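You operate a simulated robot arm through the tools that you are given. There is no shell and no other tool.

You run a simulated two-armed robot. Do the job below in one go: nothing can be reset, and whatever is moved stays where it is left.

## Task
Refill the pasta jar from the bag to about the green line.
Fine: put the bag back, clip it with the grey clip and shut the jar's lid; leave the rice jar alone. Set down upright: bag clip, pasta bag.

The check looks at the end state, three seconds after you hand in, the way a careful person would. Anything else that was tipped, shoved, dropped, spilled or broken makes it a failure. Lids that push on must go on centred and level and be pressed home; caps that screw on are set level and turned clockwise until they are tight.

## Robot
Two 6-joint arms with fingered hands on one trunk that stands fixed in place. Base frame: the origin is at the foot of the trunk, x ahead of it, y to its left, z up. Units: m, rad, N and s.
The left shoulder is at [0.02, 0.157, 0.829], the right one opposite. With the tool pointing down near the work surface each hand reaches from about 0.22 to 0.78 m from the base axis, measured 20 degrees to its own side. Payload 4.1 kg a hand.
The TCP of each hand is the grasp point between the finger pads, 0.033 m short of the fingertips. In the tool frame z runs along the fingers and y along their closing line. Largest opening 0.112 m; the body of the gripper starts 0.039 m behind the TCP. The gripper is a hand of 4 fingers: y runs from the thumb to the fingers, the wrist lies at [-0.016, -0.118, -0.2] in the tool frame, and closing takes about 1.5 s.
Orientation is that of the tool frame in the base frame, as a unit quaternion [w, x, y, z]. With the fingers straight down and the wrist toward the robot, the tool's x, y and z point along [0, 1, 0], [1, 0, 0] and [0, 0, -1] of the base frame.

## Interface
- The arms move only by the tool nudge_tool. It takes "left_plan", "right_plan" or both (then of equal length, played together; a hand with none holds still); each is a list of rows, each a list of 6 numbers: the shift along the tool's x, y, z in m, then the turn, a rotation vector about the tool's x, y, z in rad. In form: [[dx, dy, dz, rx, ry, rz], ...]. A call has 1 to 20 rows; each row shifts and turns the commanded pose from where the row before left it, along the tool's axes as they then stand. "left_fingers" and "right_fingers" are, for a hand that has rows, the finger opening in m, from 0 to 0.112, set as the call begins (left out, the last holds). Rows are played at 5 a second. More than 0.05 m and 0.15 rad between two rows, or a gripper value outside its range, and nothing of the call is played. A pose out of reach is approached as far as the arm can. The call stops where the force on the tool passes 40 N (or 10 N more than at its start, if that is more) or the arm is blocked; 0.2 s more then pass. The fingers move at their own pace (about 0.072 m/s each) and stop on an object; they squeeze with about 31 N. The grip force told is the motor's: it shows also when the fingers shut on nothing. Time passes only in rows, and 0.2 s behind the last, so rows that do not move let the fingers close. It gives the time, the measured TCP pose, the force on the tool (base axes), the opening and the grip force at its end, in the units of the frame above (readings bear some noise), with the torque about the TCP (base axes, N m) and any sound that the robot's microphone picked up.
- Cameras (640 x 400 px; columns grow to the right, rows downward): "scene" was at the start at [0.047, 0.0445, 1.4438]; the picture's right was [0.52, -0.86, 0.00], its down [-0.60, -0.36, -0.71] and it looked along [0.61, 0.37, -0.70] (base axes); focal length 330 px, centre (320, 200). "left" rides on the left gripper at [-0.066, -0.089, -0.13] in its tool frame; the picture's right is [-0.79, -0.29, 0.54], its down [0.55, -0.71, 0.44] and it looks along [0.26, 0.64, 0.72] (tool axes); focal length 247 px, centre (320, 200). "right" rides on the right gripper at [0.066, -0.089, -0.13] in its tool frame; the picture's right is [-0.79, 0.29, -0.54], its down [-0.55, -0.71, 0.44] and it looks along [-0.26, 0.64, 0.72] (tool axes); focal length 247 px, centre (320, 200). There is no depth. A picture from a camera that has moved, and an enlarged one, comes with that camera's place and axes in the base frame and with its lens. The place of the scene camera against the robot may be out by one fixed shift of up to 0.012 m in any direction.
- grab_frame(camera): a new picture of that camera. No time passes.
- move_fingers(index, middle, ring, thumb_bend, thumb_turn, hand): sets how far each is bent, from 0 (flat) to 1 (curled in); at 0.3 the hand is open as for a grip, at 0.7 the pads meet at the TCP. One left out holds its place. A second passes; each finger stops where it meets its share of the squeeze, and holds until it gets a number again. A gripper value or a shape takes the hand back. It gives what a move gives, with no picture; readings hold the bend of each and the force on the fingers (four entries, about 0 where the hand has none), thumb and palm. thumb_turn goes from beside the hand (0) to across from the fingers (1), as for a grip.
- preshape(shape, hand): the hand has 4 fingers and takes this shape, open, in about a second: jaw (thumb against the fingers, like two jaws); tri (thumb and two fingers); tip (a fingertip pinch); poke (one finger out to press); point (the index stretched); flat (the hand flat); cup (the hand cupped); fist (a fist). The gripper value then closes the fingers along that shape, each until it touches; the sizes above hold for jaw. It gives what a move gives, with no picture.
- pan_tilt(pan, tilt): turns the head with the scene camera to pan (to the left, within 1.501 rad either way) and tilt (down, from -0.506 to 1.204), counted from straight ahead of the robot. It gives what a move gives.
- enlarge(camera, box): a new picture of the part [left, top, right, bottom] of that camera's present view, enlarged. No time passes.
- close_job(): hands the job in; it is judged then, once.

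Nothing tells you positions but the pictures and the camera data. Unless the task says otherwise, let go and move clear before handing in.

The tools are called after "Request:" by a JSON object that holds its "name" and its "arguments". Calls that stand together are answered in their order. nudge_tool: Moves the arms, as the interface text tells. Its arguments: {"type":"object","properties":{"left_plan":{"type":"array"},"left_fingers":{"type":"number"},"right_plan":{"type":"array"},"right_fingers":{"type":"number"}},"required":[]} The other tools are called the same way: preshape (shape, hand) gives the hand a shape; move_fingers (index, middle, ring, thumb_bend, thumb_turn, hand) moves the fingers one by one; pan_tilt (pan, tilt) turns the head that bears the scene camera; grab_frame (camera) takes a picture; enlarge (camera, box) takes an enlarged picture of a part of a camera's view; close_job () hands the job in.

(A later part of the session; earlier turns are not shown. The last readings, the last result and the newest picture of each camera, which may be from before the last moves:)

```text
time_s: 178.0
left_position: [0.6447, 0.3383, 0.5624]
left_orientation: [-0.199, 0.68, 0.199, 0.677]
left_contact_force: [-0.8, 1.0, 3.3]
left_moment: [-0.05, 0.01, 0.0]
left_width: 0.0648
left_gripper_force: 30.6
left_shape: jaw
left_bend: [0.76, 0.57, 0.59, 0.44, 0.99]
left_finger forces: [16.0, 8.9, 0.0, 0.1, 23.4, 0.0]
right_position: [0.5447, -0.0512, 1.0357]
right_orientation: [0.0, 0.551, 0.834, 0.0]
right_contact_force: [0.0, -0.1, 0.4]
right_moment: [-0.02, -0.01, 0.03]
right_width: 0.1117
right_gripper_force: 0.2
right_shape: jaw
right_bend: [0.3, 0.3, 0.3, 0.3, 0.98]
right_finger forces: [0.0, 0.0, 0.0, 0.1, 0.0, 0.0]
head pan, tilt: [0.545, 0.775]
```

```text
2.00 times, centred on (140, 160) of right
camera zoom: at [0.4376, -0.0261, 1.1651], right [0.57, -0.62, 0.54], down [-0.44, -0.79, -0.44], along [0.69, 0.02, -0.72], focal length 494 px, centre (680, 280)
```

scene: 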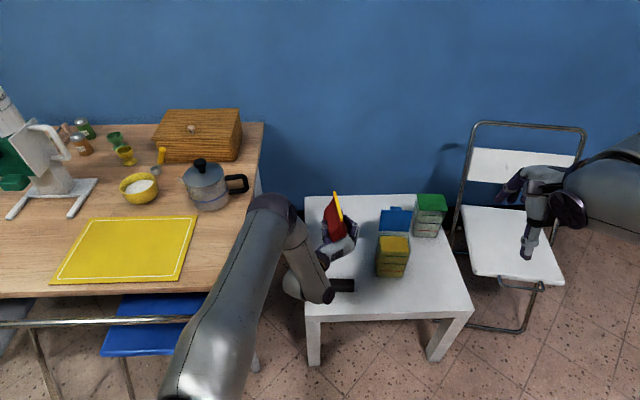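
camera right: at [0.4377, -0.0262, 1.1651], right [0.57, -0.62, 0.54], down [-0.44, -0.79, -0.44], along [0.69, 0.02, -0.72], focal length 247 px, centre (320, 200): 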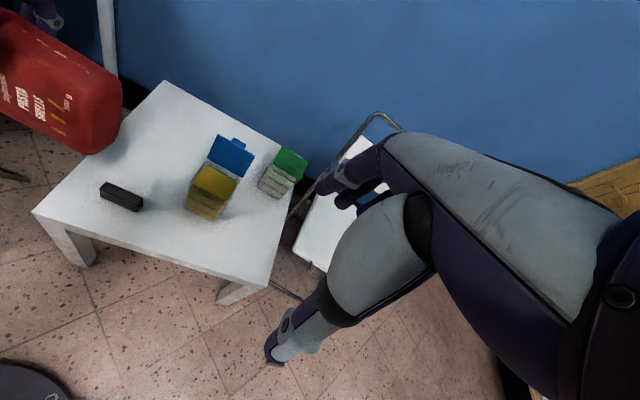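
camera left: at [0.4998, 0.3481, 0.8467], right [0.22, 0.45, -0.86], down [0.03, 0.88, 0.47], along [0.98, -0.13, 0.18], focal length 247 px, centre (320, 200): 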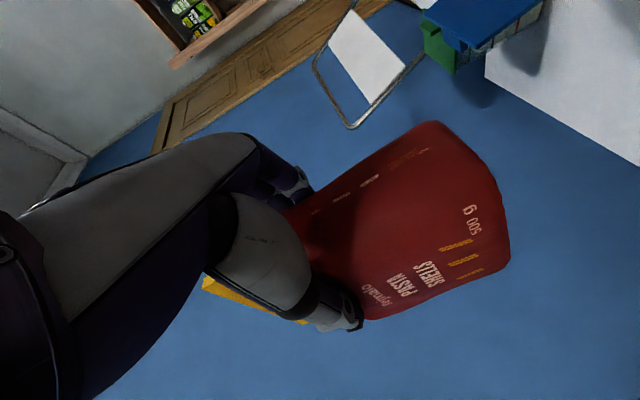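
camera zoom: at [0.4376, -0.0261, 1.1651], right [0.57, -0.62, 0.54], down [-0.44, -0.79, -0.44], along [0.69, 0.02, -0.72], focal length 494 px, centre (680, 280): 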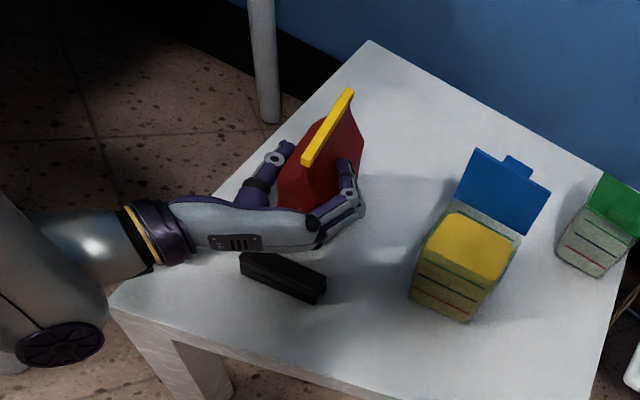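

Touching the table. Releasing the bag slowly.

Request:
{"name": "nudge_tool", "arguments": {"left_plan": [[0, 0, 0, 0, 0, 0], [0, 0, 0, 0, 0, 0], [0, 0, 0, 0, 0, 0], [0, 0, 0, 0, 0, 0], [0, 0, 0, 0, 0, 0], [0, 0, 0, 0, 0, 0]], "left_fingers": 0.112}}

Request:
{"name": "enlarge", "arguments": {"camera": "right", "box": [30, 60, 250, 260]}}

Request:
{"name": "enlarge", "arguments": {"camera": "scene", "box": [290, 180, 420, 310]}}

```text
time_s: 179.4
left_position: [0.6448, 0.3377, 0.5618]
left_orientation: [-0.198, 0.68, 0.199, 0.678]
left_contact_force: [-0.4, -0.6, 0.4]
left_moment: [-0.01, 0.0, 0.01]
left_width: 0.1114
left_gripper_force: 0.0
left_shape: jaw
left_bend: [0.3, 0.3, 0.3, 0.3, 0.98]
left_finger forces: [0.0, 0.1, 0.0, 0.0, 0.0, 0.0]
right_position: [0.5442, -0.0513, 1.0361]
right_orientation: [0.0, 0.551, 0.834, 0.0]
right_contact_force: [0.6, 0.9, 0.1]
right_moment: [-0.01, -0.01, 0.02]
right_width: 0.1116
right_gripper_force: 0.1
right_shape: jaw
right_bend: [0.3, 0.3, 0.3, 0.3, 0.98]
right_finger forces: [0.0, 0.0, 0.0, 0.0, 0.1, 0.0]
head pan, tilt: [0.545, 0.775]
```

```text
2.00 times, centred on (140, 160) of right
camera zoom: at [0.4377, -0.0261, 1.1651], right [0.57, -0.62, 0.54], down [-0.44, -0.79, -0.44], along [0.69, 0.02, -0.72], focal length 494 px, centre (680, 280)
```

zoom: 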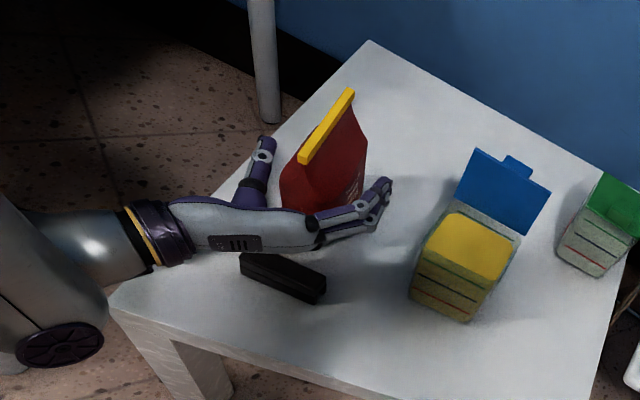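

```text
3.08 times, centred on (355, 245) of scene
camera zoom: at [0.047, 0.0445, 1.4438], right [0.52, -0.86, 0.0], down [-0.6, -0.36, -0.71], along [0.61, 0.37, -0.7], focal length 1015 px, centre (212, 62)
```

zoom: 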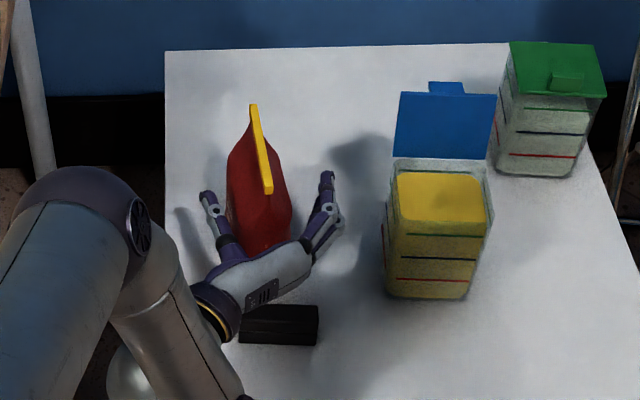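

The bag stands upright. Retreating: up slightly, back, then up high.

Request:
{"name": "nudge_tool", "arguments": {"left_plan": [[0.02, 0, 0, 0, 0, 0], [0, 0, -0.025, 0, 0, 0], [0, 0, -0.025, 0, 0, 0], [0, 0, -0.02, 0, 0, 0], [0.04, 0, 0, 0, 0, 0], [0.04, 0, 0, 0, 0, 0], [0.04, 0, 0, 0, 0, 0], [0.04, 0, 0, 0, 0, 0], [0.04, 0, 0, 0, 0, 0], [0.04, 0, 0, 0, 0, 0]]}}

Request:
{"name": "enlarge", "arguments": {"camera": "right", "box": [30, 60, 250, 260]}}

Request:
{"name": "enlarge", "arguments": {"camera": "scene", "box": [290, 180, 420, 310]}}

```text
time_s: 181.6
left_position: [0.5863, 0.3004, 0.8223]
left_orientation: [-0.198, 0.68, 0.198, 0.677]
left_contact_force: [0.4, 0.2, 0.2]
left_moment: [0.01, -0.02, -0.01]
left_width: 0.1116
left_gripper_force: 0.0
left_shape: jaw
left_bend: [0.3, 0.3, 0.3, 0.3, 0.98]
left_finger forces: [0.1, 0.1, 0.0, 0.1, 0.0, 0.0]
right_position: [0.5444, -0.0507, 1.036]
right_orientation: [0.0, 0.552, 0.834, 0.0]
right_contact_force: [0.0, 1.0, -0.2]
right_moment: [-0.03, 0.0, 0.0]
right_width: 0.1116
right_gripper_force: 0.0
right_shape: jaw
right_bend: [0.3, 0.3, 0.3, 0.3, 0.98]
right_finger forces: [0.1, 0.1, 0.1, 0.1, 0.1, 0.0]
head pan, tilt: [0.545, 0.775]
```

```text
2.00 times, centred on (140, 160) of right
camera zoom: at [0.4379, -0.026, 1.165], right [0.57, -0.62, 0.54], down [-0.44, -0.79, -0.44], along [0.69, 0.02, -0.72], focal length 494 px, centre (680, 280)
```

zoom: 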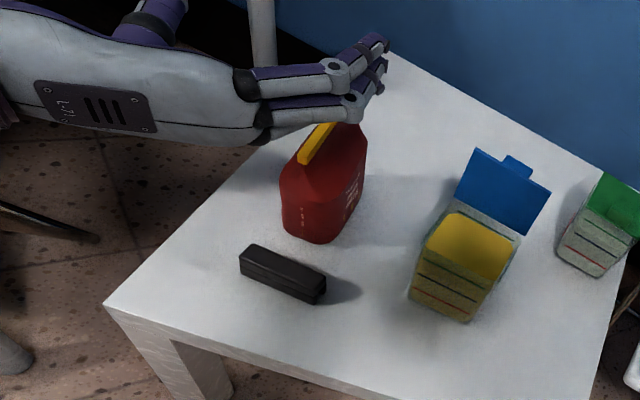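

```text
3.08 times, centred on (355, 245) of scene
camera zoom: at [0.0472, 0.0446, 1.4437], right [0.52, -0.86, 0.0], down [-0.6, -0.36, -0.71], along [0.61, 0.37, -0.7], focal length 1015 px, centre (212, 62)
```

zoom: 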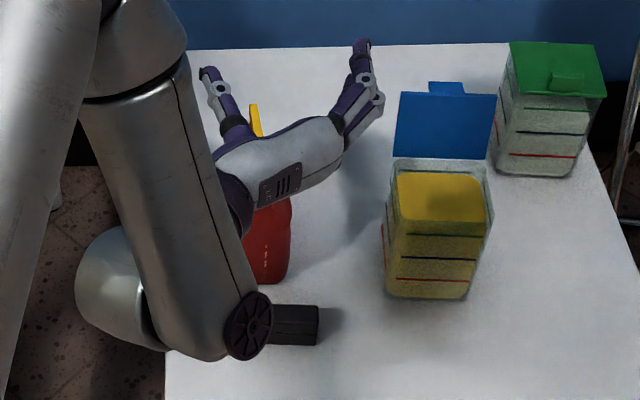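

Now I'll turn the bag back to its original facing with a top grip. First, swing the empty hand to fingers-down at the spot where that motion is smooth.

Request:
{"name": "nudge_tool", "arguments": {"left_plan": [[0.035, 0, 0, 0, 0, 0], [0.033, 0, 0, 0, 0, 0], [0, 0, 0.029, 0, 0, 0], [0, 0, 0.029, 0, 0, 0], [0, 0, 0.026, 0, 0, 0]]}}

Request:
{"name": "nudge_tool", "arguments": {"left_plan": [[0, 0, 0, 0, -0.131, 0], [0, 0, 0, 0, -0.131, 0], [0, 0, 0, 0, -0.131, 0], [0, 0, 0, 0, -0.131, 0], [0, 0, 0, 0, -0.131, 0], [0, 0, 0, 0, -0.131, 0], [0, 0, 0, 0, -0.131, 0], [0, 0, 0, 0, -0.131, 0], [0, 0, 0, 0, -0.131, 0], [0, 0, 0, 0, -0.131, 0], [0, 0, 0, 0, -0.131, 0], [0, 0, 0, 0, -0.131, 0]]}}

Request:
{"name": "grab_frame", "arguments": {"camera": "scene"}}

Request:
{"name": "grab_frame", "arguments": {"camera": "left"}}

```text
time_s: 182.8
left_position: [0.656, 0.3456, 0.8887]
left_orientation: [-0.199, 0.68, 0.199, 0.677]
left_contact_force: [0.0, 1.0, 0.0]
left_moment: [-0.01, 0.04, 0.01]
left_width: 0.1115
left_gripper_force: 0.1
left_shape: jaw
left_bend: [0.3, 0.3, 0.3, 0.3, 0.98]
left_finger forces: [0.0, 0.1, 0.1, 0.1, 0.0, 0.0]
right_position: [0.5445, -0.0521, 1.0352]
right_orientation: [0.0, 0.551, 0.834, 0.001]
right_contact_force: [-0.3, -0.7, 0.1]
right_moment: [0.01, -0.02, -0.01]
right_width: 0.1119
right_gripper_force: 0.1
right_shape: jaw
right_bend: [0.3, 0.3, 0.3, 0.3, 0.98]
right_finger forces: [0.0, 0.0, 0.0, 0.0, 0.1, 0.0]
head pan, tilt: [0.545, 0.775]
```

```text
time_s: 185.4
left_position: [0.6673, 0.3422, 0.8992]
left_orientation: [0.0, 0.959, 0.277, 0.062]
left_contact_force: [-0.3, -0.1, 0.3]
left_moment: [0.0, 0.01, -0.02]
left_width: 0.1121
left_gripper_force: 0.1
left_shape: jaw
left_bend: [0.3, 0.3, 0.3, 0.3, 0.98]
left_finger forces: [0.1, 0.1, 0.0, 0.1, 0.0, 0.1]
left hand out of reach, approached as far as the arm can: row 8, 9
right_position: [0.545, -0.051, 1.0358]
right_orientation: [0.0, 0.551, 0.835, 0.0]
right_contact_force: [-0.4, -0.7, 0.0]
right_moment: [-0.03, 0.01, -0.02]
right_width: 0.1119
right_gripper_force: 0.0
right_shape: jaw
right_bend: [0.3, 0.3, 0.3, 0.3, 0.98]
right_finger forces: [0.1, 0.1, 0.0, 0.0, 0.0, 0.0]
head pan, tilt: [0.545, 0.775]
```

```text
taken
```

scene: 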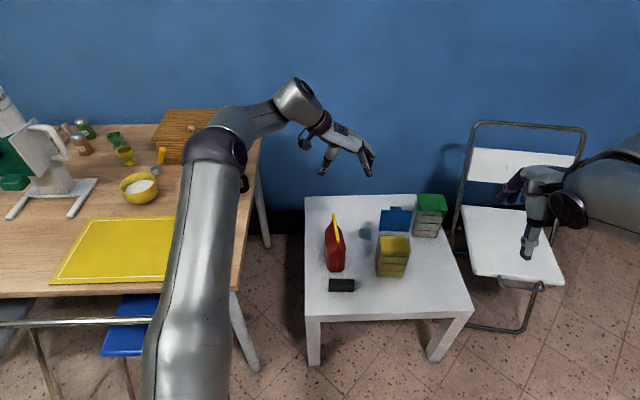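

```text
taken
camera left: at [0.5491, 0.3777, 1.0163], right [-0.75, -0.16, -0.64], down [0.14, 0.91, -0.39], along [0.64, -0.38, -0.66], focal length 247 px, centre (320, 200)
```

left: 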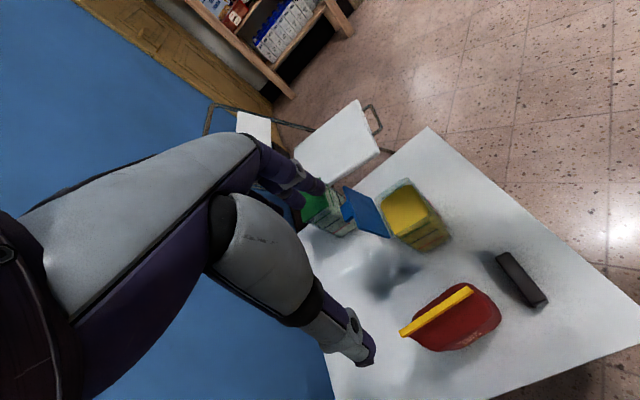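

Good posture. I'll level the hand and measure the bag's bar position and direction.

Request:
{"name": "nudge_tool", "arguments": {"left_plan": [[0, 0, 0, 0.034, -0.119, 0], [0, 0, 0.03, 0, 0, 0], [0, 0, 0.03, 0, 0, 0]]}}

Request:
{"name": "enlarge", "arguments": {"camera": "left", "box": [340, 220, 560, 380]}}

Request:
{"name": "enlarge", "arguments": {"camera": "right", "box": [80, 60, 230, 210]}}

```text
time_s: 186.2
left_position: [0.6676, 0.3407, 0.8374]
left_orientation: [0.001, 0.961, 0.278, 0.0]
left_contact_force: [0.4, 0.4, -0.5]
left_moment: [0.0, 0.02, 0.01]
left_width: 0.1121
left_gripper_force: 0.0
left_shape: jaw
left_bend: [0.3, 0.3, 0.3, 0.3, 0.98]
left_finger forces: [0.0, 0.0, 0.1, 0.0, 0.1, 0.1]
right_position: [0.5456, -0.0519, 1.0356]
right_orientation: [0.0, 0.551, 0.835, -0.001]
right_contact_force: [-0.2, 0.0, 0.9]
right_moment: [0.0, 0.0, 0.01]
right_width: 0.1119
right_gripper_force: 0.0
right_shape: jaw
right_bend: [0.3, 0.3, 0.3, 0.3, 0.98]
right_finger forces: [0.0, 0.0, 0.0, 0.1, 0.1, 0.0]
head pan, tilt: [0.545, 0.775]
```

```text
2.50 times, centred on (450, 300) of left
camera zoom: at [0.5649, 0.3818, 0.9676], right [-0.82, -0.18, -0.54], down [0.09, 0.9, -0.44], along [0.56, -0.41, -0.72], focal length 617 px, centre (-5, -50)
```

zoom: 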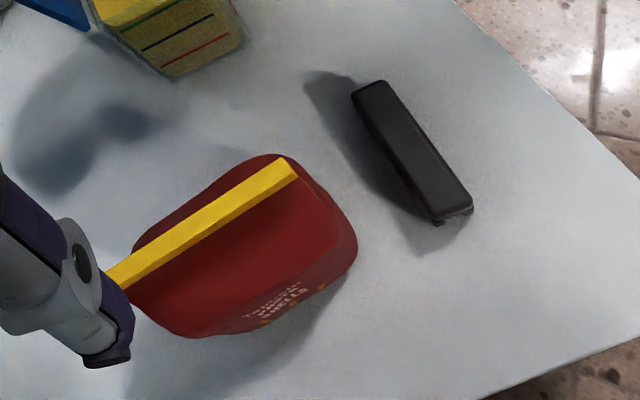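

```text
2.67 times, centred on (155, 135) of right
camera zoom: at [0.4375, -0.0262, 1.1652], right [0.57, -0.62, 0.54], down [-0.44, -0.79, -0.44], along [0.69, 0.02, -0.72], focal length 659 px, centre (760, 373)
```

zoom: 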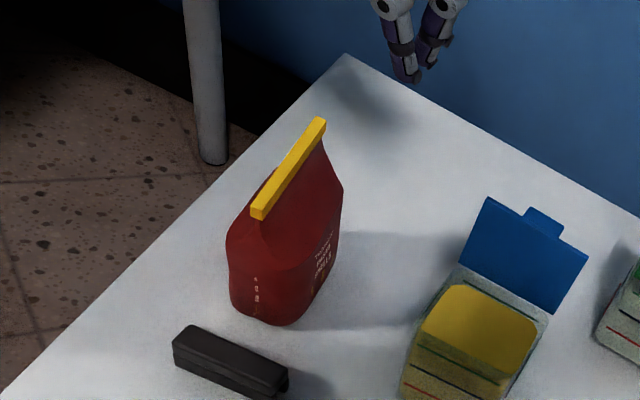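

Bar centre is (0.669, 0.3625), direction 38°. I'll align the yaw, move over the robot-side half of the bar (for reach), and descend to grip right at the bar (z≈0.630).

Request:
{"name": "nudge_tool", "arguments": {"left_plan": [[-0.0024, -0.0161, 0, 0, 0, -0.096], [0, 0, 0.04, 0, 0, 0], [0, 0, 0.04, 0, 0, 0], [0, 0, 0.04, 0, 0, 0]]}}

Request:
{"name": "grab_frame", "arguments": {"camera": "left"}}

Request:
{"name": "enlarge", "arguments": {"camera": "right", "box": [80, 60, 230, 210]}}

```text
time_s: 187.2
left_position: [0.6592, 0.3544, 0.7181]
left_orientation: [0.0, 0.946, 0.323, 0.001]
left_contact_force: [-0.8, -1.1, -0.1]
left_moment: [0.0, 0.01, -0.01]
left_width: 0.1117
left_gripper_force: 0.0
left_shape: jaw
left_bend: [0.3, 0.3, 0.3, 0.3, 0.98]
left_finger forces: [0.1, 0.1, 0.0, 0.0, 0.0, 0.1]
right_position: [0.5447, -0.0508, 1.0355]
right_orientation: [0.001, 0.551, 0.834, 0.0]
right_contact_force: [0.1, -0.3, -0.3]
right_moment: [0.04, 0.0, -0.03]
right_width: 0.1121
right_gripper_force: 0.1
right_shape: jaw
right_bend: [0.3, 0.3, 0.3, 0.3, 0.98]
right_finger forces: [0.0, 0.0, 0.0, 0.0, 0.0, 0.0]
head pan, tilt: [0.545, 0.775]
```

```text
taken
camera left: at [0.5513, 0.3847, 0.8468], right [-0.8, -0.26, -0.54], down [0.0, 0.9, -0.44], along [0.6, -0.35, -0.72], focal length 247 px, centre (320, 200)
```

left: 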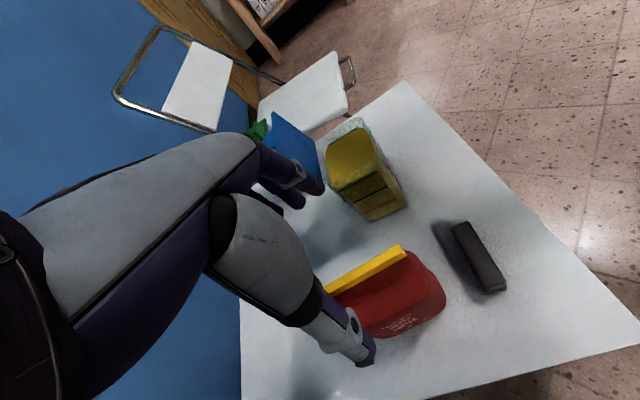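

```text
2.67 times, centred on (155, 135) of right
camera zoom: at [0.4375, -0.0262, 1.1652], right [0.57, -0.62, 0.54], down [-0.44, -0.79, -0.44], along [0.69, 0.02, -0.72], focal length 659 px, centre (760, 373)
```

zoom: 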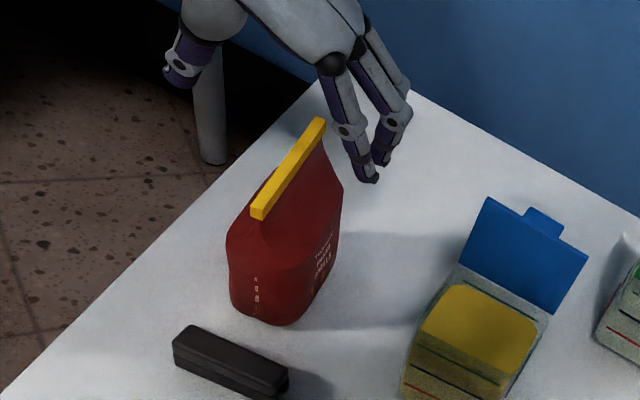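

Request:
{"name": "nudge_tool", "arguments": {"left_plan": [[0, 0, 0.03, 0, 0, 0], [0, 0, 0.03, 0, 0, 0], [0, 0, 0.027, 0, 0, 0]]}}

Request:
{"name": "grab_frame", "arguments": {"camera": "left"}}

Request:
{"name": "enlarge", "arguments": {"camera": "right", "box": [80, 60, 230, 210]}}

```text
time_s: 188.0
left_position: [0.6585, 0.3542, 0.6343]
left_orientation: [0.0, 0.946, 0.323, 0.001]
left_contact_force: [0.1, 0.2, -0.3]
left_moment: [0.01, 0.0, 0.0]
left_width: 0.1117
left_gripper_force: 0.1
left_shape: jaw
left_bend: [0.3, 0.3, 0.3, 0.3, 0.98]
left_finger forces: [0.1, 0.0, 0.1, 0.0, 0.1, 0.0]
right_position: [0.5454, -0.0512, 1.035]
right_orientation: [0.0, 0.551, 0.834, 0.0]
right_contact_force: [-0.4, 0.2, -0.4]
right_moment: [0.02, 0.01, 0.0]
right_width: 0.1119
right_gripper_force: 0.1
right_shape: jaw
right_bend: [0.3, 0.3, 0.3, 0.3, 0.98]
right_finger forces: [0.1, 0.1, 0.0, 0.1, 0.1, 0.1]
head pan, tilt: [0.545, 0.775]
```

```text
taken
camera left: at [0.5507, 0.3843, 0.7628], right [-0.8, -0.26, -0.54], down [0.0, 0.9, -0.44], along [0.6, -0.35, -0.72], focal length 247 px, centre (320, 200)
```

left: 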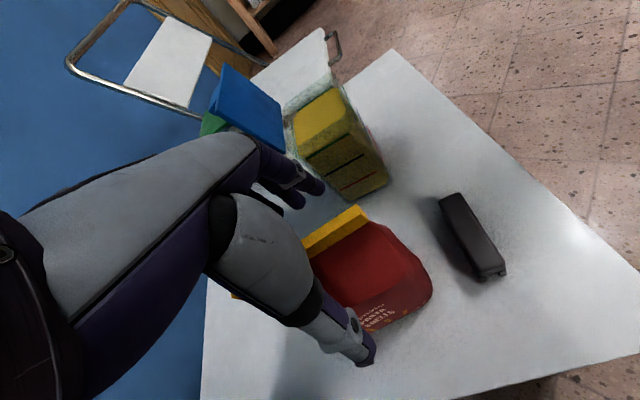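

```text
2.67 times, centred on (155, 135) of right
camera zoom: at [0.4376, -0.0262, 1.1652], right [0.57, -0.62, 0.54], down [-0.44, -0.79, -0.44], along [0.69, 0.02, -0.72], focal length 659 px, centre (760, 373)
```

zoom: 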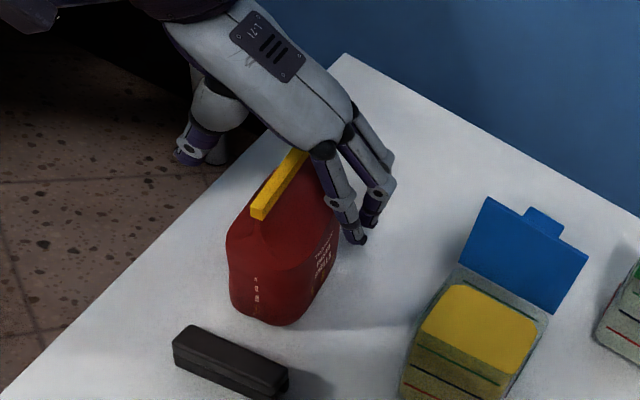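

Request:
{"name": "nudge_tool", "arguments": {"left_plan": [[0, 0, 0.006, 0, 0, 0]]}}

Request:
{"name": "nudge_tool", "arguments": {"left_plan": [[0, 0, 0, 0, 0, 0], [0, 0, 0, 0, 0, 0], [0, 0, 0, 0, 0, 0], [0, 0, 0, 0, 0, 0], [0, 0, 0, 0, 0, 0], [0, 0, 0, 0, 0, 0], [0, 0, 0, 0, 0, 0], [0, 0, 0, 0, 0, 0]], "left_fingers": 0.0}}

Request:
{"name": "nudge_tool", "arguments": {"left_plan": [[0, 0, -0.004, 0, 0, 0], [0, 0, -0.006, 0, 0, 0], [0, 0, -0.01, 0, 0, 0]]}}

Request:
{"name": "enlarge", "arguments": {"camera": "right", "box": [80, 60, 230, 210]}}

```text
time_s: 188.4
left_position: [0.6566, 0.3539, 0.6265]
left_orientation: [0.001, 0.946, 0.323, 0.0]
left_contact_force: [1.0, -0.4, -0.8]
left_moment: [-0.02, -0.01, 0.01]
left_width: 0.1117
left_gripper_force: 0.0
left_shape: jaw
left_bend: [0.3, 0.3, 0.3, 0.3, 0.98]
left_finger forces: [0.0, 0.0, 0.1, 0.0, 0.0, 0.0]
right_position: [0.5444, -0.0516, 1.0368]
right_orientation: [-0.001, 0.551, 0.834, 0.0]
right_contact_force: [0.1, -0.7, 0.1]
right_moment: [0.02, 0.0, 0.01]
right_width: 0.1116
right_gripper_force: 0.0
right_shape: jaw
right_bend: [0.3, 0.3, 0.3, 0.3, 0.98]
right_finger forces: [0.0, 0.0, 0.0, 0.0, 0.0, 0.0]
head pan, tilt: [0.545, 0.775]
```

```text
time_s: 190.2
left_position: [0.6579, 0.354, 0.6267]
left_orientation: [0.0, 0.946, 0.323, 0.0]
left_contact_force: [-1.5, 0.5, 5.5]
left_moment: [0.01, 0.05, -0.06]
left_width: 0.0082
left_gripper_force: 30.9
left_shape: jaw
left_bend: [0.72, 0.66, 0.7, 0.73, 1.0]
left_finger forces: [13.9, 7.0, 2.9, 0.0, 24.2, 0.0]
right_position: [0.5454, -0.0513, 1.0366]
right_orientation: [0.0, 0.552, 0.834, 0.0]
right_contact_force: [-0.2, -0.8, -0.5]
right_moment: [-0.03, 0.02, 0.01]
right_width: 0.1119
right_gripper_force: 0.1
right_shape: jaw
right_bend: [0.3, 0.3, 0.3, 0.3, 0.98]
right_finger forces: [0.1, 0.1, 0.1, 0.0, 0.0, 0.0]
head pan, tilt: [0.545, 0.775]
```

```text
time_s: 191.0
left_position: [0.6563, 0.3535, 0.6475]
left_orientation: [0.0, 0.946, 0.323, 0.0]
left_contact_force: [-0.5, 0.0, -0.5]
left_moment: [0.0, 0.01, 0.0]
left_width: 0.0075
left_gripper_force: 31.0
left_shape: jaw
left_bend: [0.72, 0.67, 0.7, 0.74, 1.0]
left_finger forces: [13.2, 5.7, 2.6, 0.0, 21.1, 0.0]
right_position: [0.545, -0.0508, 1.0363]
right_orientation: [0.0, 0.551, 0.835, -0.001]
right_contact_force: [0.5, 0.3, -0.1]
right_moment: [-0.02, 0.0, 0.0]
right_width: 0.1118
right_gripper_force: 0.0
right_shape: jaw
right_bend: [0.3, 0.3, 0.3, 0.3, 0.98]
right_finger forces: [0.1, 0.0, 0.1, 0.0, 0.0, 0.0]
head pan, tilt: [0.545, 0.775]
```

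```text
2.67 times, centred on (155, 135) of right
camera zoom: at [0.4377, -0.0261, 1.1651], right [0.57, -0.62, 0.54], down [-0.44, -0.79, -0.44], along [0.69, 0.02, -0.72], focal length 659 px, centre (760, 373)
```

zoom: 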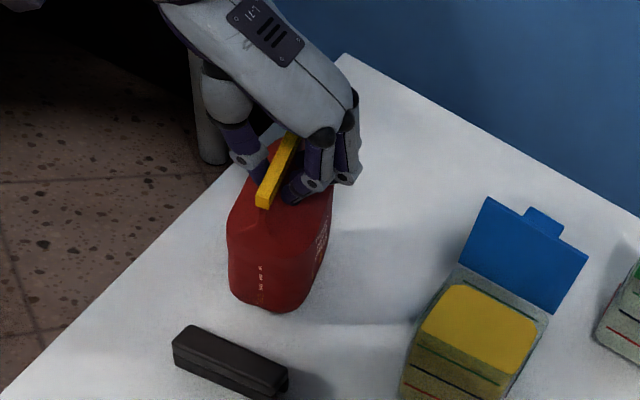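

The bag lifts cleanly. I'll raise it to z≈0.77 at the proven turning spot and turn it back to its original facing.

Request:
{"name": "nudge_tool", "arguments": {"left_plan": [[0, 0, -0.03, 0, 0, 0], [0.007, -0.0035, -0.03, 0, 0, 0], [0.007, -0.0035, -0.03, 0, 0, 0], [0.007, -0.0035, -0.033, 0, 0, 0]]}}

Request:
{"name": "grab_frame", "arguments": {"camera": "scene"}}

Request:
{"name": "nudge_tool", "arguments": {"left_plan": [[0, 0, 0, 0, 0, -0.13], [0, 0, 0, 0, 0, -0.13], [0, 0, 0, 0, 0, -0.13], [0, 0, 0, 0, 0, -0.13], [0, 0, 0, 0, 0, -0.13], [0, 0, 0, 0, 0, -0.13], [0, 0, 0, 0, 0, -0.13], [0, 0, 0, 0, 0, -0.13], [0, 0, 0, 0, 0, -0.13], [0, 0, 0, 0, 0, -0.13], [0, 0, 0, 0, 0, -0.131]]}}

Request:
{"name": "grab_frame", "arguments": {"camera": "scene"}}

Request:
{"name": "enlarge", "arguments": {"camera": "right", "box": [60, 20, 260, 220]}}

```text
time_s: 192.0
left_position: [0.6676, 0.375, 0.7714]
left_orientation: [0.0, 0.946, 0.323, 0.0]
left_contact_force: [-0.6, 0.5, -0.5]
left_moment: [0.02, 0.01, -0.01]
left_width: 0.0076
left_gripper_force: 30.7
left_shape: jaw
left_bend: [0.72, 0.67, 0.7, 0.74, 1.0]
left_finger forces: [13.1, 5.6, 2.6, 0.0, 21.0, 0.0]
right_position: [0.5459, -0.051, 1.0361]
right_orientation: [0.0, 0.552, 0.834, 0.0]
right_contact_force: [0.2, 0.2, 0.2]
right_moment: [-0.01, 0.02, -0.02]
right_width: 0.1115
right_gripper_force: 0.0
right_shape: jaw
right_bend: [0.3, 0.3, 0.3, 0.3, 0.98]
right_finger forces: [0.0, 0.0, 0.0, 0.0, 0.0, 0.1]
head pan, tilt: [0.545, 0.775]
```

```text
taken
```

scene: 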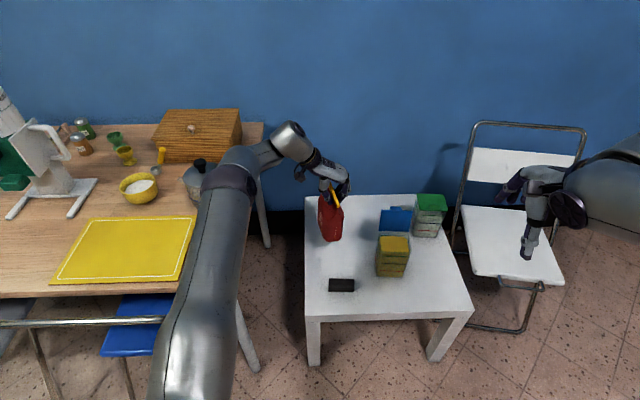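

```text
time_s: 194.4
left_position: [0.6628, 0.3773, 0.7652]
left_orientation: [0.0, 0.501, 0.865, 0.0]
left_contact_force: [-1.0, 0.7, -0.3]
left_moment: [-0.01, -0.01, 0.02]
left_width: 0.0072
left_gripper_force: 30.9
left_shape: jaw
left_bend: [0.72, 0.67, 0.7, 0.74, 1.0]
left_finger forces: [12.9, 5.6, 2.5, 0.0, 20.7, 0.0]
left hand out of reach, approached as far as the arm can: row 7
right_position: [0.5449, -0.0509, 1.0351]
right_orientation: [0.0, 0.551, 0.834, -0.001]
right_contact_force: [-0.9, -0.9, 0.3]
right_moment: [-0.01, 0.04, 0.02]
right_width: 0.1116
right_gripper_force: 0.2
right_shape: jaw
right_bend: [0.3, 0.3, 0.3, 0.3, 0.98]
right_finger forces: [0.0, 0.0, 0.0, 0.0, 0.0, 0.0]
head pan, tilt: [0.545, 0.775]
```

```text
taken
```

scene: 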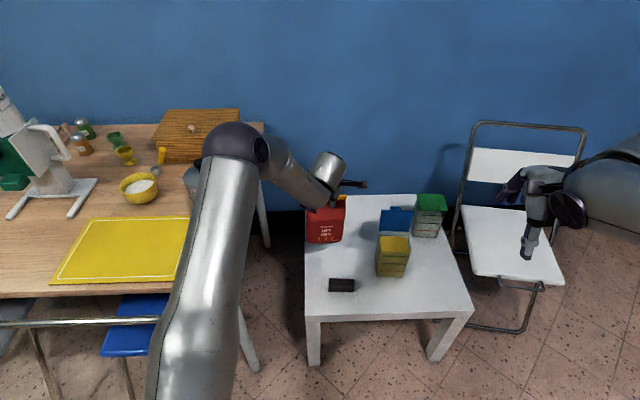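

```text
2.00 times, centred on (160, 120) of right
camera zoom: at [0.4376, -0.0259, 1.1651], right [0.57, -0.62, 0.54], down [-0.44, -0.79, -0.44], along [0.69, 0.02, -0.72], focal length 494 px, centre (640, 360)
```

zoom: 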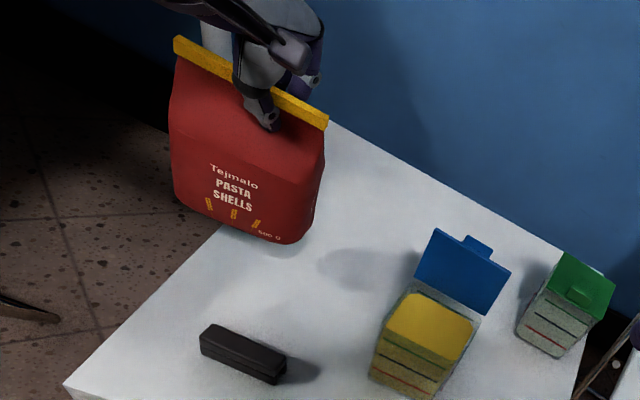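

The bag faces forward again and hangs level. I'll move it over its original spot and lower it.

Request:
{"name": "nudge_tool", "arguments": {"left_plan": [[-0.0338, 0.0016, 0, 0, 0, 0], [0, 0, 0.035, 0, 0, 0], [0, 0, 0.035, 0, 0, 0], [0, 0, 0.03, 0, 0, 0], [0, 0, 0.025, 0, 0, 0]]}}

Request:
{"name": "enlarge", "arguments": {"camera": "right", "box": [60, 20, 260, 220]}}

Request:
{"name": "enlarge", "arguments": {"camera": "scene", "box": [290, 170, 420, 300]}}

```text
time_s: 195.6
left_position: [0.6817, 0.3488, 0.6405]
left_orientation: [0.0, 0.502, 0.865, 0.0]
left_contact_force: [-0.4, -0.1, -0.2]
left_moment: [-0.04, -0.05, 0.0]
left_width: 0.0072
left_gripper_force: 30.8
left_shape: jaw
left_bend: [0.72, 0.72, 0.7, 0.74, 1.0]
left_finger forces: [13.3, 5.5, 2.4, 0.0, 20.9, 0.1]
right_position: [0.545, -0.0511, 1.0358]
right_orientation: [0.0, 0.552, 0.834, -0.001]
right_contact_force: [-0.5, -0.5, -0.1]
right_moment: [0.02, -0.01, 0.01]
right_width: 0.1116
right_gripper_force: 0.1
right_shape: jaw
right_bend: [0.3, 0.3, 0.3, 0.3, 0.98]
right_finger forces: [0.1, 0.0, 0.0, 0.0, 0.1, 0.0]
head pan, tilt: [0.545, 0.775]
```

```text
2.00 times, centred on (160, 120) of right
camera zoom: at [0.4376, -0.0262, 1.1652], right [0.57, -0.62, 0.54], down [-0.44, -0.79, -0.44], along [0.69, 0.02, -0.72], focal length 494 px, centre (640, 360)
```

zoom: 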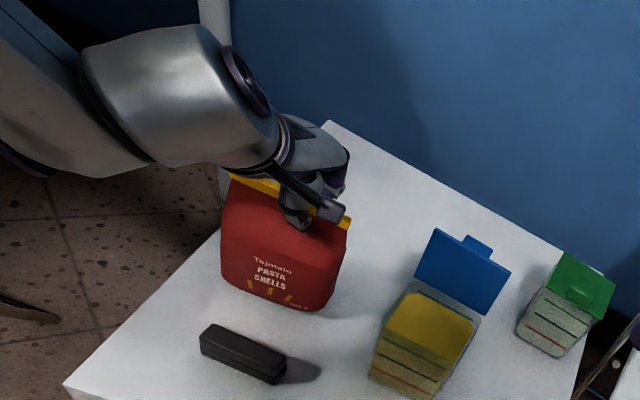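

```text
3.08 times, centred on (355, 235) of scene
camera zoom: at [0.0468, 0.0444, 1.4438], right [0.52, -0.86, 0.0], down [-0.6, -0.36, -0.71], along [0.61, 0.37, -0.7], focal length 1015 px, centre (212, 92)
```

zoom: 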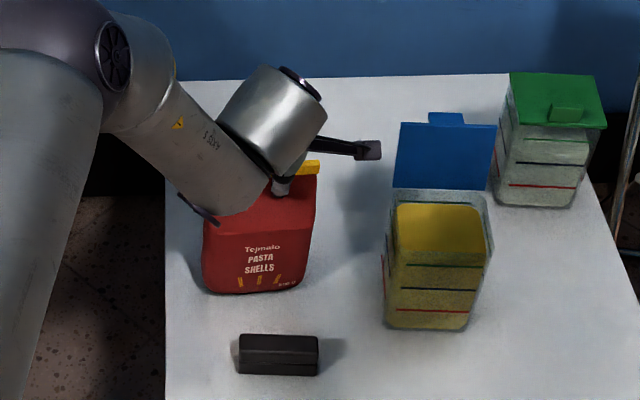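

Nearly down; the bag hangs a few degrees off level because of the off-centre grip, which will settle on contact. Lowering in small steps.

Request:
{"name": "nudge_tool", "arguments": {"left_plan": [[0, 0, 0.005, 0, 0, 0], [0, 0, 0.004, 0, 0, 0]]}}

Request:
{"name": "nudge_tool", "arguments": {"left_plan": [[0, 0, 0.003, 0, 0, 0]]}}

Request:
{"name": "nudge_tool", "arguments": {"left_plan": [[0, 0, 0.002, 0, 0, 0]]}}

Request:
{"name": "enlarge", "arguments": {"camera": "scene", "box": [290, 170, 420, 300]}}

```text
time_s: 196.2
left_position: [0.6814, 0.3481, 0.6326]
left_orientation: [0.001, 0.502, 0.865, 0.001]
left_contact_force: [-2.0, 0.1, 4.9]
left_moment: [-0.04, 0.06, -0.01]
left_width: 0.0073
left_gripper_force: 30.9
left_shape: jaw
left_bend: [0.72, 0.72, 0.7, 0.74, 1.0]
left_finger forces: [14.0, 5.8, 2.6, 0.1, 24.0, 0.0]
right_position: [0.5453, -0.0513, 1.0367]
right_orientation: [0.0, 0.551, 0.834, 0.0]
right_contact_force: [-0.5, -0.6, 0.2]
right_moment: [-0.02, -0.02, -0.02]
right_width: 0.1114
right_gripper_force: 0.0
right_shape: jaw
right_bend: [0.3, 0.3, 0.3, 0.3, 0.98]
right_finger forces: [0.0, 0.1, 0.1, 0.1, 0.0, 0.0]
head pan, tilt: [0.545, 0.775]
```

```text
time_s: 196.6
left_position: [0.6812, 0.3482, 0.6309]
left_orientation: [0.001, 0.502, 0.865, 0.001]
left_contact_force: [-2.6, 0.4, 11.4]
left_moment: [0.0, -0.04, -0.02]
left_width: 0.0077
left_gripper_force: 31.3
left_shape: jaw
left_bend: [0.73, 0.72, 0.7, 0.74, 1.0]
left_finger forces: [17.1, 7.2, 2.1, 0.0, 26.9, 0.0]
right_position: [0.546, -0.0513, 1.0362]
right_orientation: [0.0, 0.552, 0.834, 0.0]
right_contact_force: [0.2, 0.9, -0.4]
right_moment: [0.05, 0.01, 0.01]
right_width: 0.1118
right_gripper_force: 0.2
right_shape: jaw
right_bend: [0.3, 0.3, 0.3, 0.3, 0.98]
right_finger forces: [0.0, 0.0, 0.0, 0.1, 0.1, 0.0]
head pan, tilt: [0.545, 0.775]
```

```text
time_s: 197.0
left_position: [0.6828, 0.3499, 0.6298]
left_orientation: [0.002, 0.501, 0.865, 0.003]
left_contact_force: [-8.1, 1.5, 27.1]
left_moment: [-0.01, 0.15, -0.01]
left_width: 0.0079
left_gripper_force: 31.1
left_shape: jaw
left_bend: [0.73, 0.73, 0.7, 0.74, 1.0]
left_finger forces: [18.8, 8.4, 2.2, 0.1, 37.2, 0.0]
right_position: [0.5451, -0.0513, 1.0372]
right_orientation: [0.0, 0.551, 0.835, -0.001]
right_contact_force: [-0.2, 0.2, 0.2]
right_moment: [0.0, -0.01, -0.01]
right_width: 0.1118
right_gripper_force: 0.0
right_shape: jaw
right_bend: [0.3, 0.3, 0.3, 0.3, 0.98]
right_finger forces: [0.0, 0.0, 0.0, 0.1, 0.0, 0.1]
head pan, tilt: [0.545, 0.775]
```

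```text
3.08 times, centred on (355, 235) of scene
camera zoom: at [0.046, 0.0441, 1.4438], right [0.52, -0.86, 0.0], down [-0.6, -0.36, -0.72], along [0.61, 0.37, -0.7], focal length 1015 px, centre (212, 92)
```

zoom: 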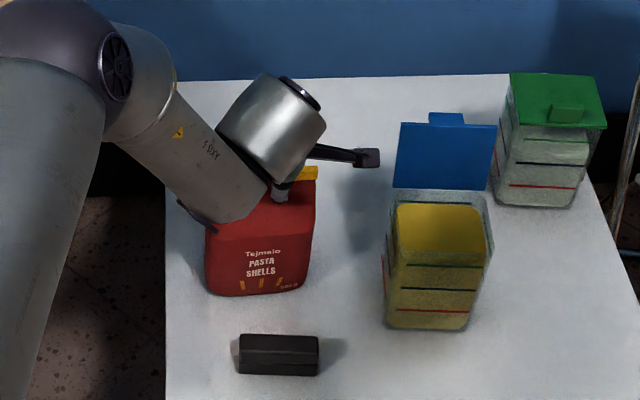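

The bag is on the table. Easing off and releasing.

Request:
{"name": "nudge_tool", "arguments": {"left_plan": [[0, 0, -0.002, 0, 0, 0], [0, 0, 0, 0, 0, 0]]}}

Request:
{"name": "nudge_tool", "arguments": {"left_plan": [[0, 0, 0, 0, 0, 0], [0, 0, 0, 0, 0, 0], [0, 0, 0, 0, 0, 0], [0, 0, 0, 0, 0, 0], [0, 0, 0, 0, 0, 0], [0, 0, 0, 0, 0, 0]], "left_fingers": 0.112}}

Request:
{"name": "nudge_tool", "arguments": {"left_plan": [[0, 0, -0.02, 0, 0, 0], [0, 0, -0.04, 0, 0, 0], [0, 0, -0.04, 0, 0, 0], [0, 0, -0.04, 0, 0, 0], [0, -0.04, -0.02, 0, 0, 0]]}}

Request:
{"name": "enlarge", "arguments": {"camera": "scene", "box": [290, 170, 490, 295]}}

Request:
{"name": "grab_frame", "arguments": {"camera": "left"}}

Request:
{"name": "enlarge", "arguments": {"camera": "right", "box": [60, 60, 260, 240]}}

```text
time_s: 197.6
left_position: [0.6824, 0.3487, 0.6298]
left_orientation: [0.001, 0.502, 0.865, 0.001]
left_contact_force: [-2.7, 4.2, 20.9]
left_moment: [0.13, -0.11, 0.04]
left_width: 0.0079
left_gripper_force: 31.4
left_shape: jaw
left_bend: [0.73, 0.73, 0.7, 0.74, 1.0]
left_finger forces: [21.0, 9.3, 2.0, 0.1, 30.6, 0.1]
right_position: [0.5448, -0.0502, 1.0361]
right_orientation: [0.0, 0.551, 0.835, 0.001]
right_contact_force: [0.0, 0.9, 0.1]
right_moment: [0.0, 0.04, 0.01]
right_width: 0.1116
right_gripper_force: 0.1
right_shape: jaw
right_bend: [0.3, 0.3, 0.3, 0.3, 0.98]
right_finger forces: [0.0, 0.1, 0.0, 0.0, 0.0, 0.1]
head pan, tilt: [0.545, 0.775]
```

```text
time_s: 199.0
left_position: [0.6813, 0.3479, 0.6291]
left_orientation: [-0.001, 0.502, 0.865, -0.001]
left_contact_force: [0.6, 0.1, 0.9]
left_moment: [0.03, 0.01, 0.01]
left_width: 0.1116
left_gripper_force: 0.0
left_shape: jaw
left_bend: [0.3, 0.3, 0.3, 0.3, 0.98]
left_finger forces: [0.1, 0.0, 0.0, 0.1, 0.0, 0.0]
right_position: [0.5449, -0.051, 1.0366]
right_orientation: [0.0, 0.551, 0.835, 0.0]
right_contact_force: [0.0, 0.0, -0.2]
right_moment: [-0.01, -0.02, 0.03]
right_width: 0.1114
right_gripper_force: 0.1
right_shape: jaw
right_bend: [0.3, 0.3, 0.3, 0.3, 0.98]
right_finger forces: [0.0, 0.0, 0.1, 0.0, 0.0, 0.0]
head pan, tilt: [0.545, 0.775]
```

```text
time_s: 200.2
left_position: [0.6465, 0.3285, 0.7879]
left_orientation: [0.001, 0.502, 0.865, 0.0]
left_contact_force: [0.0, -0.2, -0.4]
left_moment: [-0.02, 0.02, 0.0]
left_width: 0.1121
left_gripper_force: 0.1
left_shape: jaw
left_bend: [0.3, 0.3, 0.3, 0.3, 0.98]
left_finger forces: [0.0, 0.0, 0.0, 0.0, 0.0, 0.1]
right_position: [0.5455, -0.05, 1.0347]
right_orientation: [0.0, 0.551, 0.834, -0.001]
right_contact_force: [1.1, 0.6, 0.7]
right_moment: [0.0, 0.0, 0.0]
right_width: 0.1117
right_gripper_force: 0.1
right_shape: jaw
right_bend: [0.3, 0.3, 0.3, 0.3, 0.98]
right_finger forces: [0.0, 0.0, 0.0, 0.1, 0.1, 0.0]
head pan, tilt: [0.545, 0.775]
```

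```text
3.20 times, centred on (390, 232) of scene
camera zoom: at [0.0474, 0.0447, 1.4437], right [0.52, -0.86, 0.0], down [-0.6, -0.36, -0.71], along [0.61, 0.37, -0.7], focal length 1056 px, centre (96, 96)
```

zoom: 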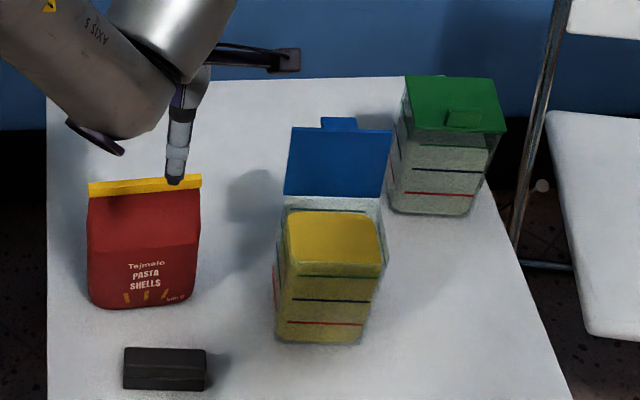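

```text
taken
camera left: at [0.602, 0.2273, 0.9169], right [0.14, -0.83, -0.54], down [-0.89, 0.13, -0.44], along [0.43, 0.54, -0.72], focal length 247 px, centre (320, 200)
```

left: 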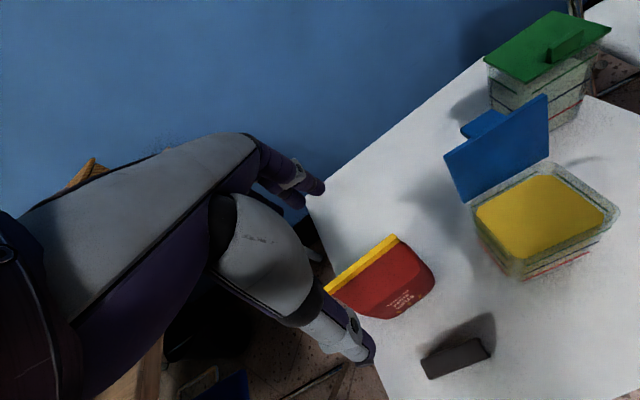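

```text
2.22 times, centred on (160, 150) of right
camera zoom: at [0.438, -0.026, 1.165], right [0.57, -0.62, 0.54], down [-0.44, -0.79, -0.44], along [0.69, 0.02, -0.72], focal length 549 px, centre (676, 311)
```

zoom: 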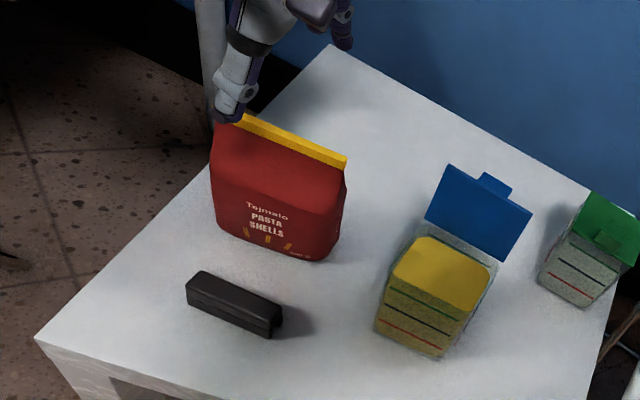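

The bag stands upright at its original place, turned perhaps a few degrees. Measuring the bar's direction and the clip's pose precisely before fetching the clip.

Request:
{"name": "enlarge", "arguments": {"camera": "left", "box": [310, 220, 510, 390]}}

Request:
{"name": "enlarge", "arguments": {"camera": "right", "box": [110, 100, 200, 220]}}

```text
2.35 times, centred on (410, 305) of left
camera zoom: at [0.602, 0.2273, 0.9169], right [0.14, -0.83, -0.54], down [-0.89, 0.13, -0.44], along [0.43, 0.54, -0.72], focal length 581 px, centre (108, -47)
```

zoom: 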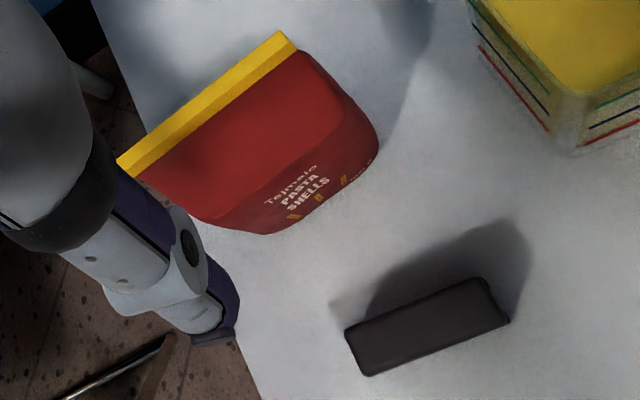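

```text
3.33 times, centred on (155, 160) of right
camera zoom: at [0.438, -0.026, 1.165], right [0.57, -0.62, 0.54], down [-0.44, -0.79, -0.44], along [0.69, 0.02, -0.72], focal length 823 px, centre (870, 333)
```

zoom: 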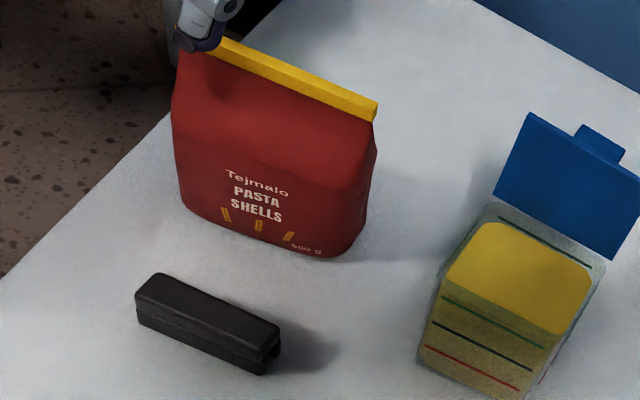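

Bar: centre (0.670, 0.3645), normal heading 37.7° (8° turned from before, fine). Clip: centre (0.580, 0.283), heading 28°. I'll go pick up the clip with the fingers only part open, so the thumb clears the table.

Request:
{"name": "nudge_tool", "arguments": {"left_plan": [[-0.003, -0.04, 0, 0, 0, 0.026], [-0.003, -0.04, 0, 0, 0, 0], [0, 0, 0.045, 0, 0, 0], [0, 0, 0.045, 0, 0, 0], [0, 0, 0.045, 0, 0, 0], [0, 0, 0.045, 0, 0, 0], [0, 0, 0.04, 0, 0, 0]], "left_fingers": 0.075}}

Request:
{"name": "enlarge", "arguments": {"camera": "left", "box": [240, 140, 500, 350]}}

Request:
{"name": "enlarge", "arguments": {"camera": "right", "box": [70, 110, 190, 230]}}

```text
time_s: 201.8
left_position: [0.5785, 0.2843, 0.5693]
left_orientation: [0.001, 0.514, 0.858, 0.0]
left_contact_force: [0.1, 0.6, 0.4]
left_moment: [-0.01, -0.02, -0.01]
left_width: 0.0753
left_gripper_force: 0.1
left_shape: jaw
left_bend: [0.74, 0.38, 0.35, 0.61, 0.99]
left_finger forces: [0.0, 0.0, 0.1, 0.0, 0.0, 0.0]
right_position: [0.5451, -0.0511, 1.037]
right_orientation: [0.0, 0.552, 0.834, 0.001]
right_contact_force: [0.2, 0.2, 0.3]
right_moment: [0.0, -0.06, 0.0]
right_width: 0.1118
right_gripper_force: 0.1
right_shape: jaw
right_bend: [0.3, 0.3, 0.3, 0.3, 0.98]
right_finger forces: [0.1, 0.1, 0.0, 0.1, 0.0, 0.0]
head pan, tilt: [0.545, 0.775]
```

```text
1.90 times, centred on (370, 245) of left
camera zoom: at [0.5309, 0.1841, 0.6986], right [0.12, -0.83, -0.54], down [-0.89, 0.15, -0.44], along [0.45, 0.53, -0.72], focal length 470 px, centre (225, 114)
```

zoom: 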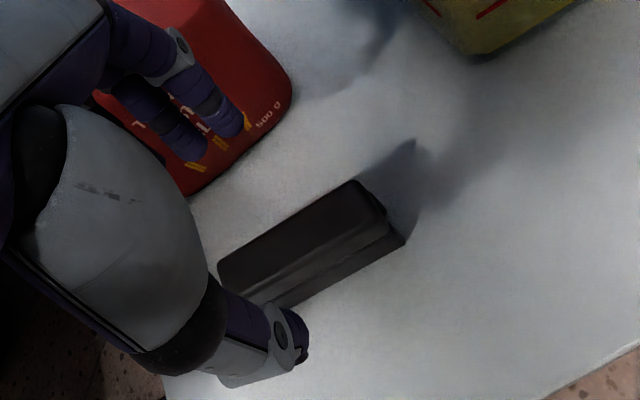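

```text
3.33 times, centred on (130, 170) of right
camera zoom: at [0.4375, -0.0262, 1.1652], right [0.57, -0.62, 0.54], down [-0.44, -0.79, -0.44], along [0.69, 0.02, -0.72], focal length 823 px, centre (953, 300)
```

zoom: 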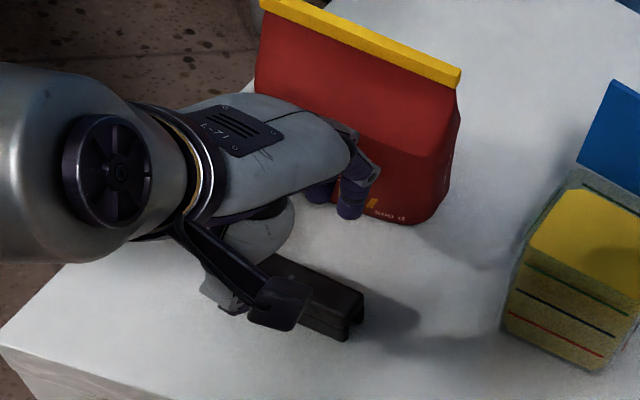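

One finger stays curled in this partial opening, so I'll set the fingers individually: all four moderately open.

Request:
{"name": "move_fingers", "arguments": {"hand": "left", "index": 0.4, "middle": 0.4, "ring": 0.4, "thumb_bend": 0.6, "thumb_turn": 1.0}}

Request:
{"name": "enlarge", "arguments": {"camera": "left", "box": [240, 140, 500, 350]}}

```text
time_s: 202.8
left_position: [0.5783, 0.2832, 0.5685]
left_orientation: [0.002, 0.513, 0.858, -0.001]
left_contact_force: [0.6, -0.3, 0.4]
left_moment: [0.02, -0.03, 0.02]
left_width: 0.0574
left_gripper_force: 0.1
left_shape: fingers
left_bend: [0.4, 0.4, 0.4, 0.6, 1.0]
left_finger forces: [0.0, 0.0, 0.0, 0.0, 0.0, 0.1]
right_position: [0.5447, -0.0504, 1.0363]
right_orientation: [0.0, 0.551, 0.835, 0.0]
right_contact_force: [0.8, 0.5, -0.9]
right_moment: [0.02, 0.0, 0.01]
right_width: 0.1114
right_gripper_force: 0.0
right_shape: jaw
right_bend: [0.3, 0.3, 0.3, 0.3, 0.98]
right_finger forces: [0.0, 0.0, 0.0, 0.0, 0.0, 0.0]
head pan, tilt: [0.545, 0.775]
```

```text
1.90 times, centred on (370, 245) of left
camera zoom: at [0.5309, 0.184, 0.6988], right [0.12, -0.83, -0.54], down [-0.89, 0.15, -0.44], along [0.45, 0.53, -0.72], focal length 470 px, centre (225, 114)
```

zoom: 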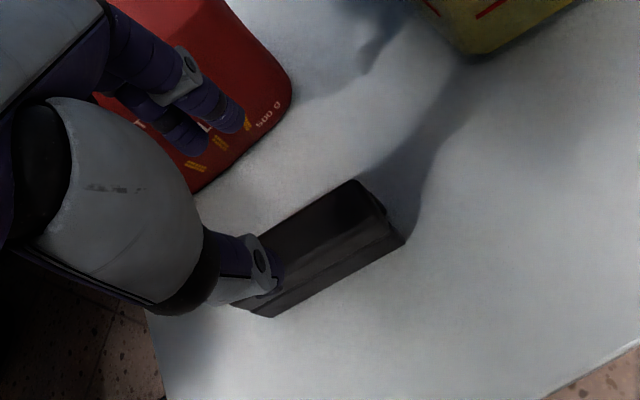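

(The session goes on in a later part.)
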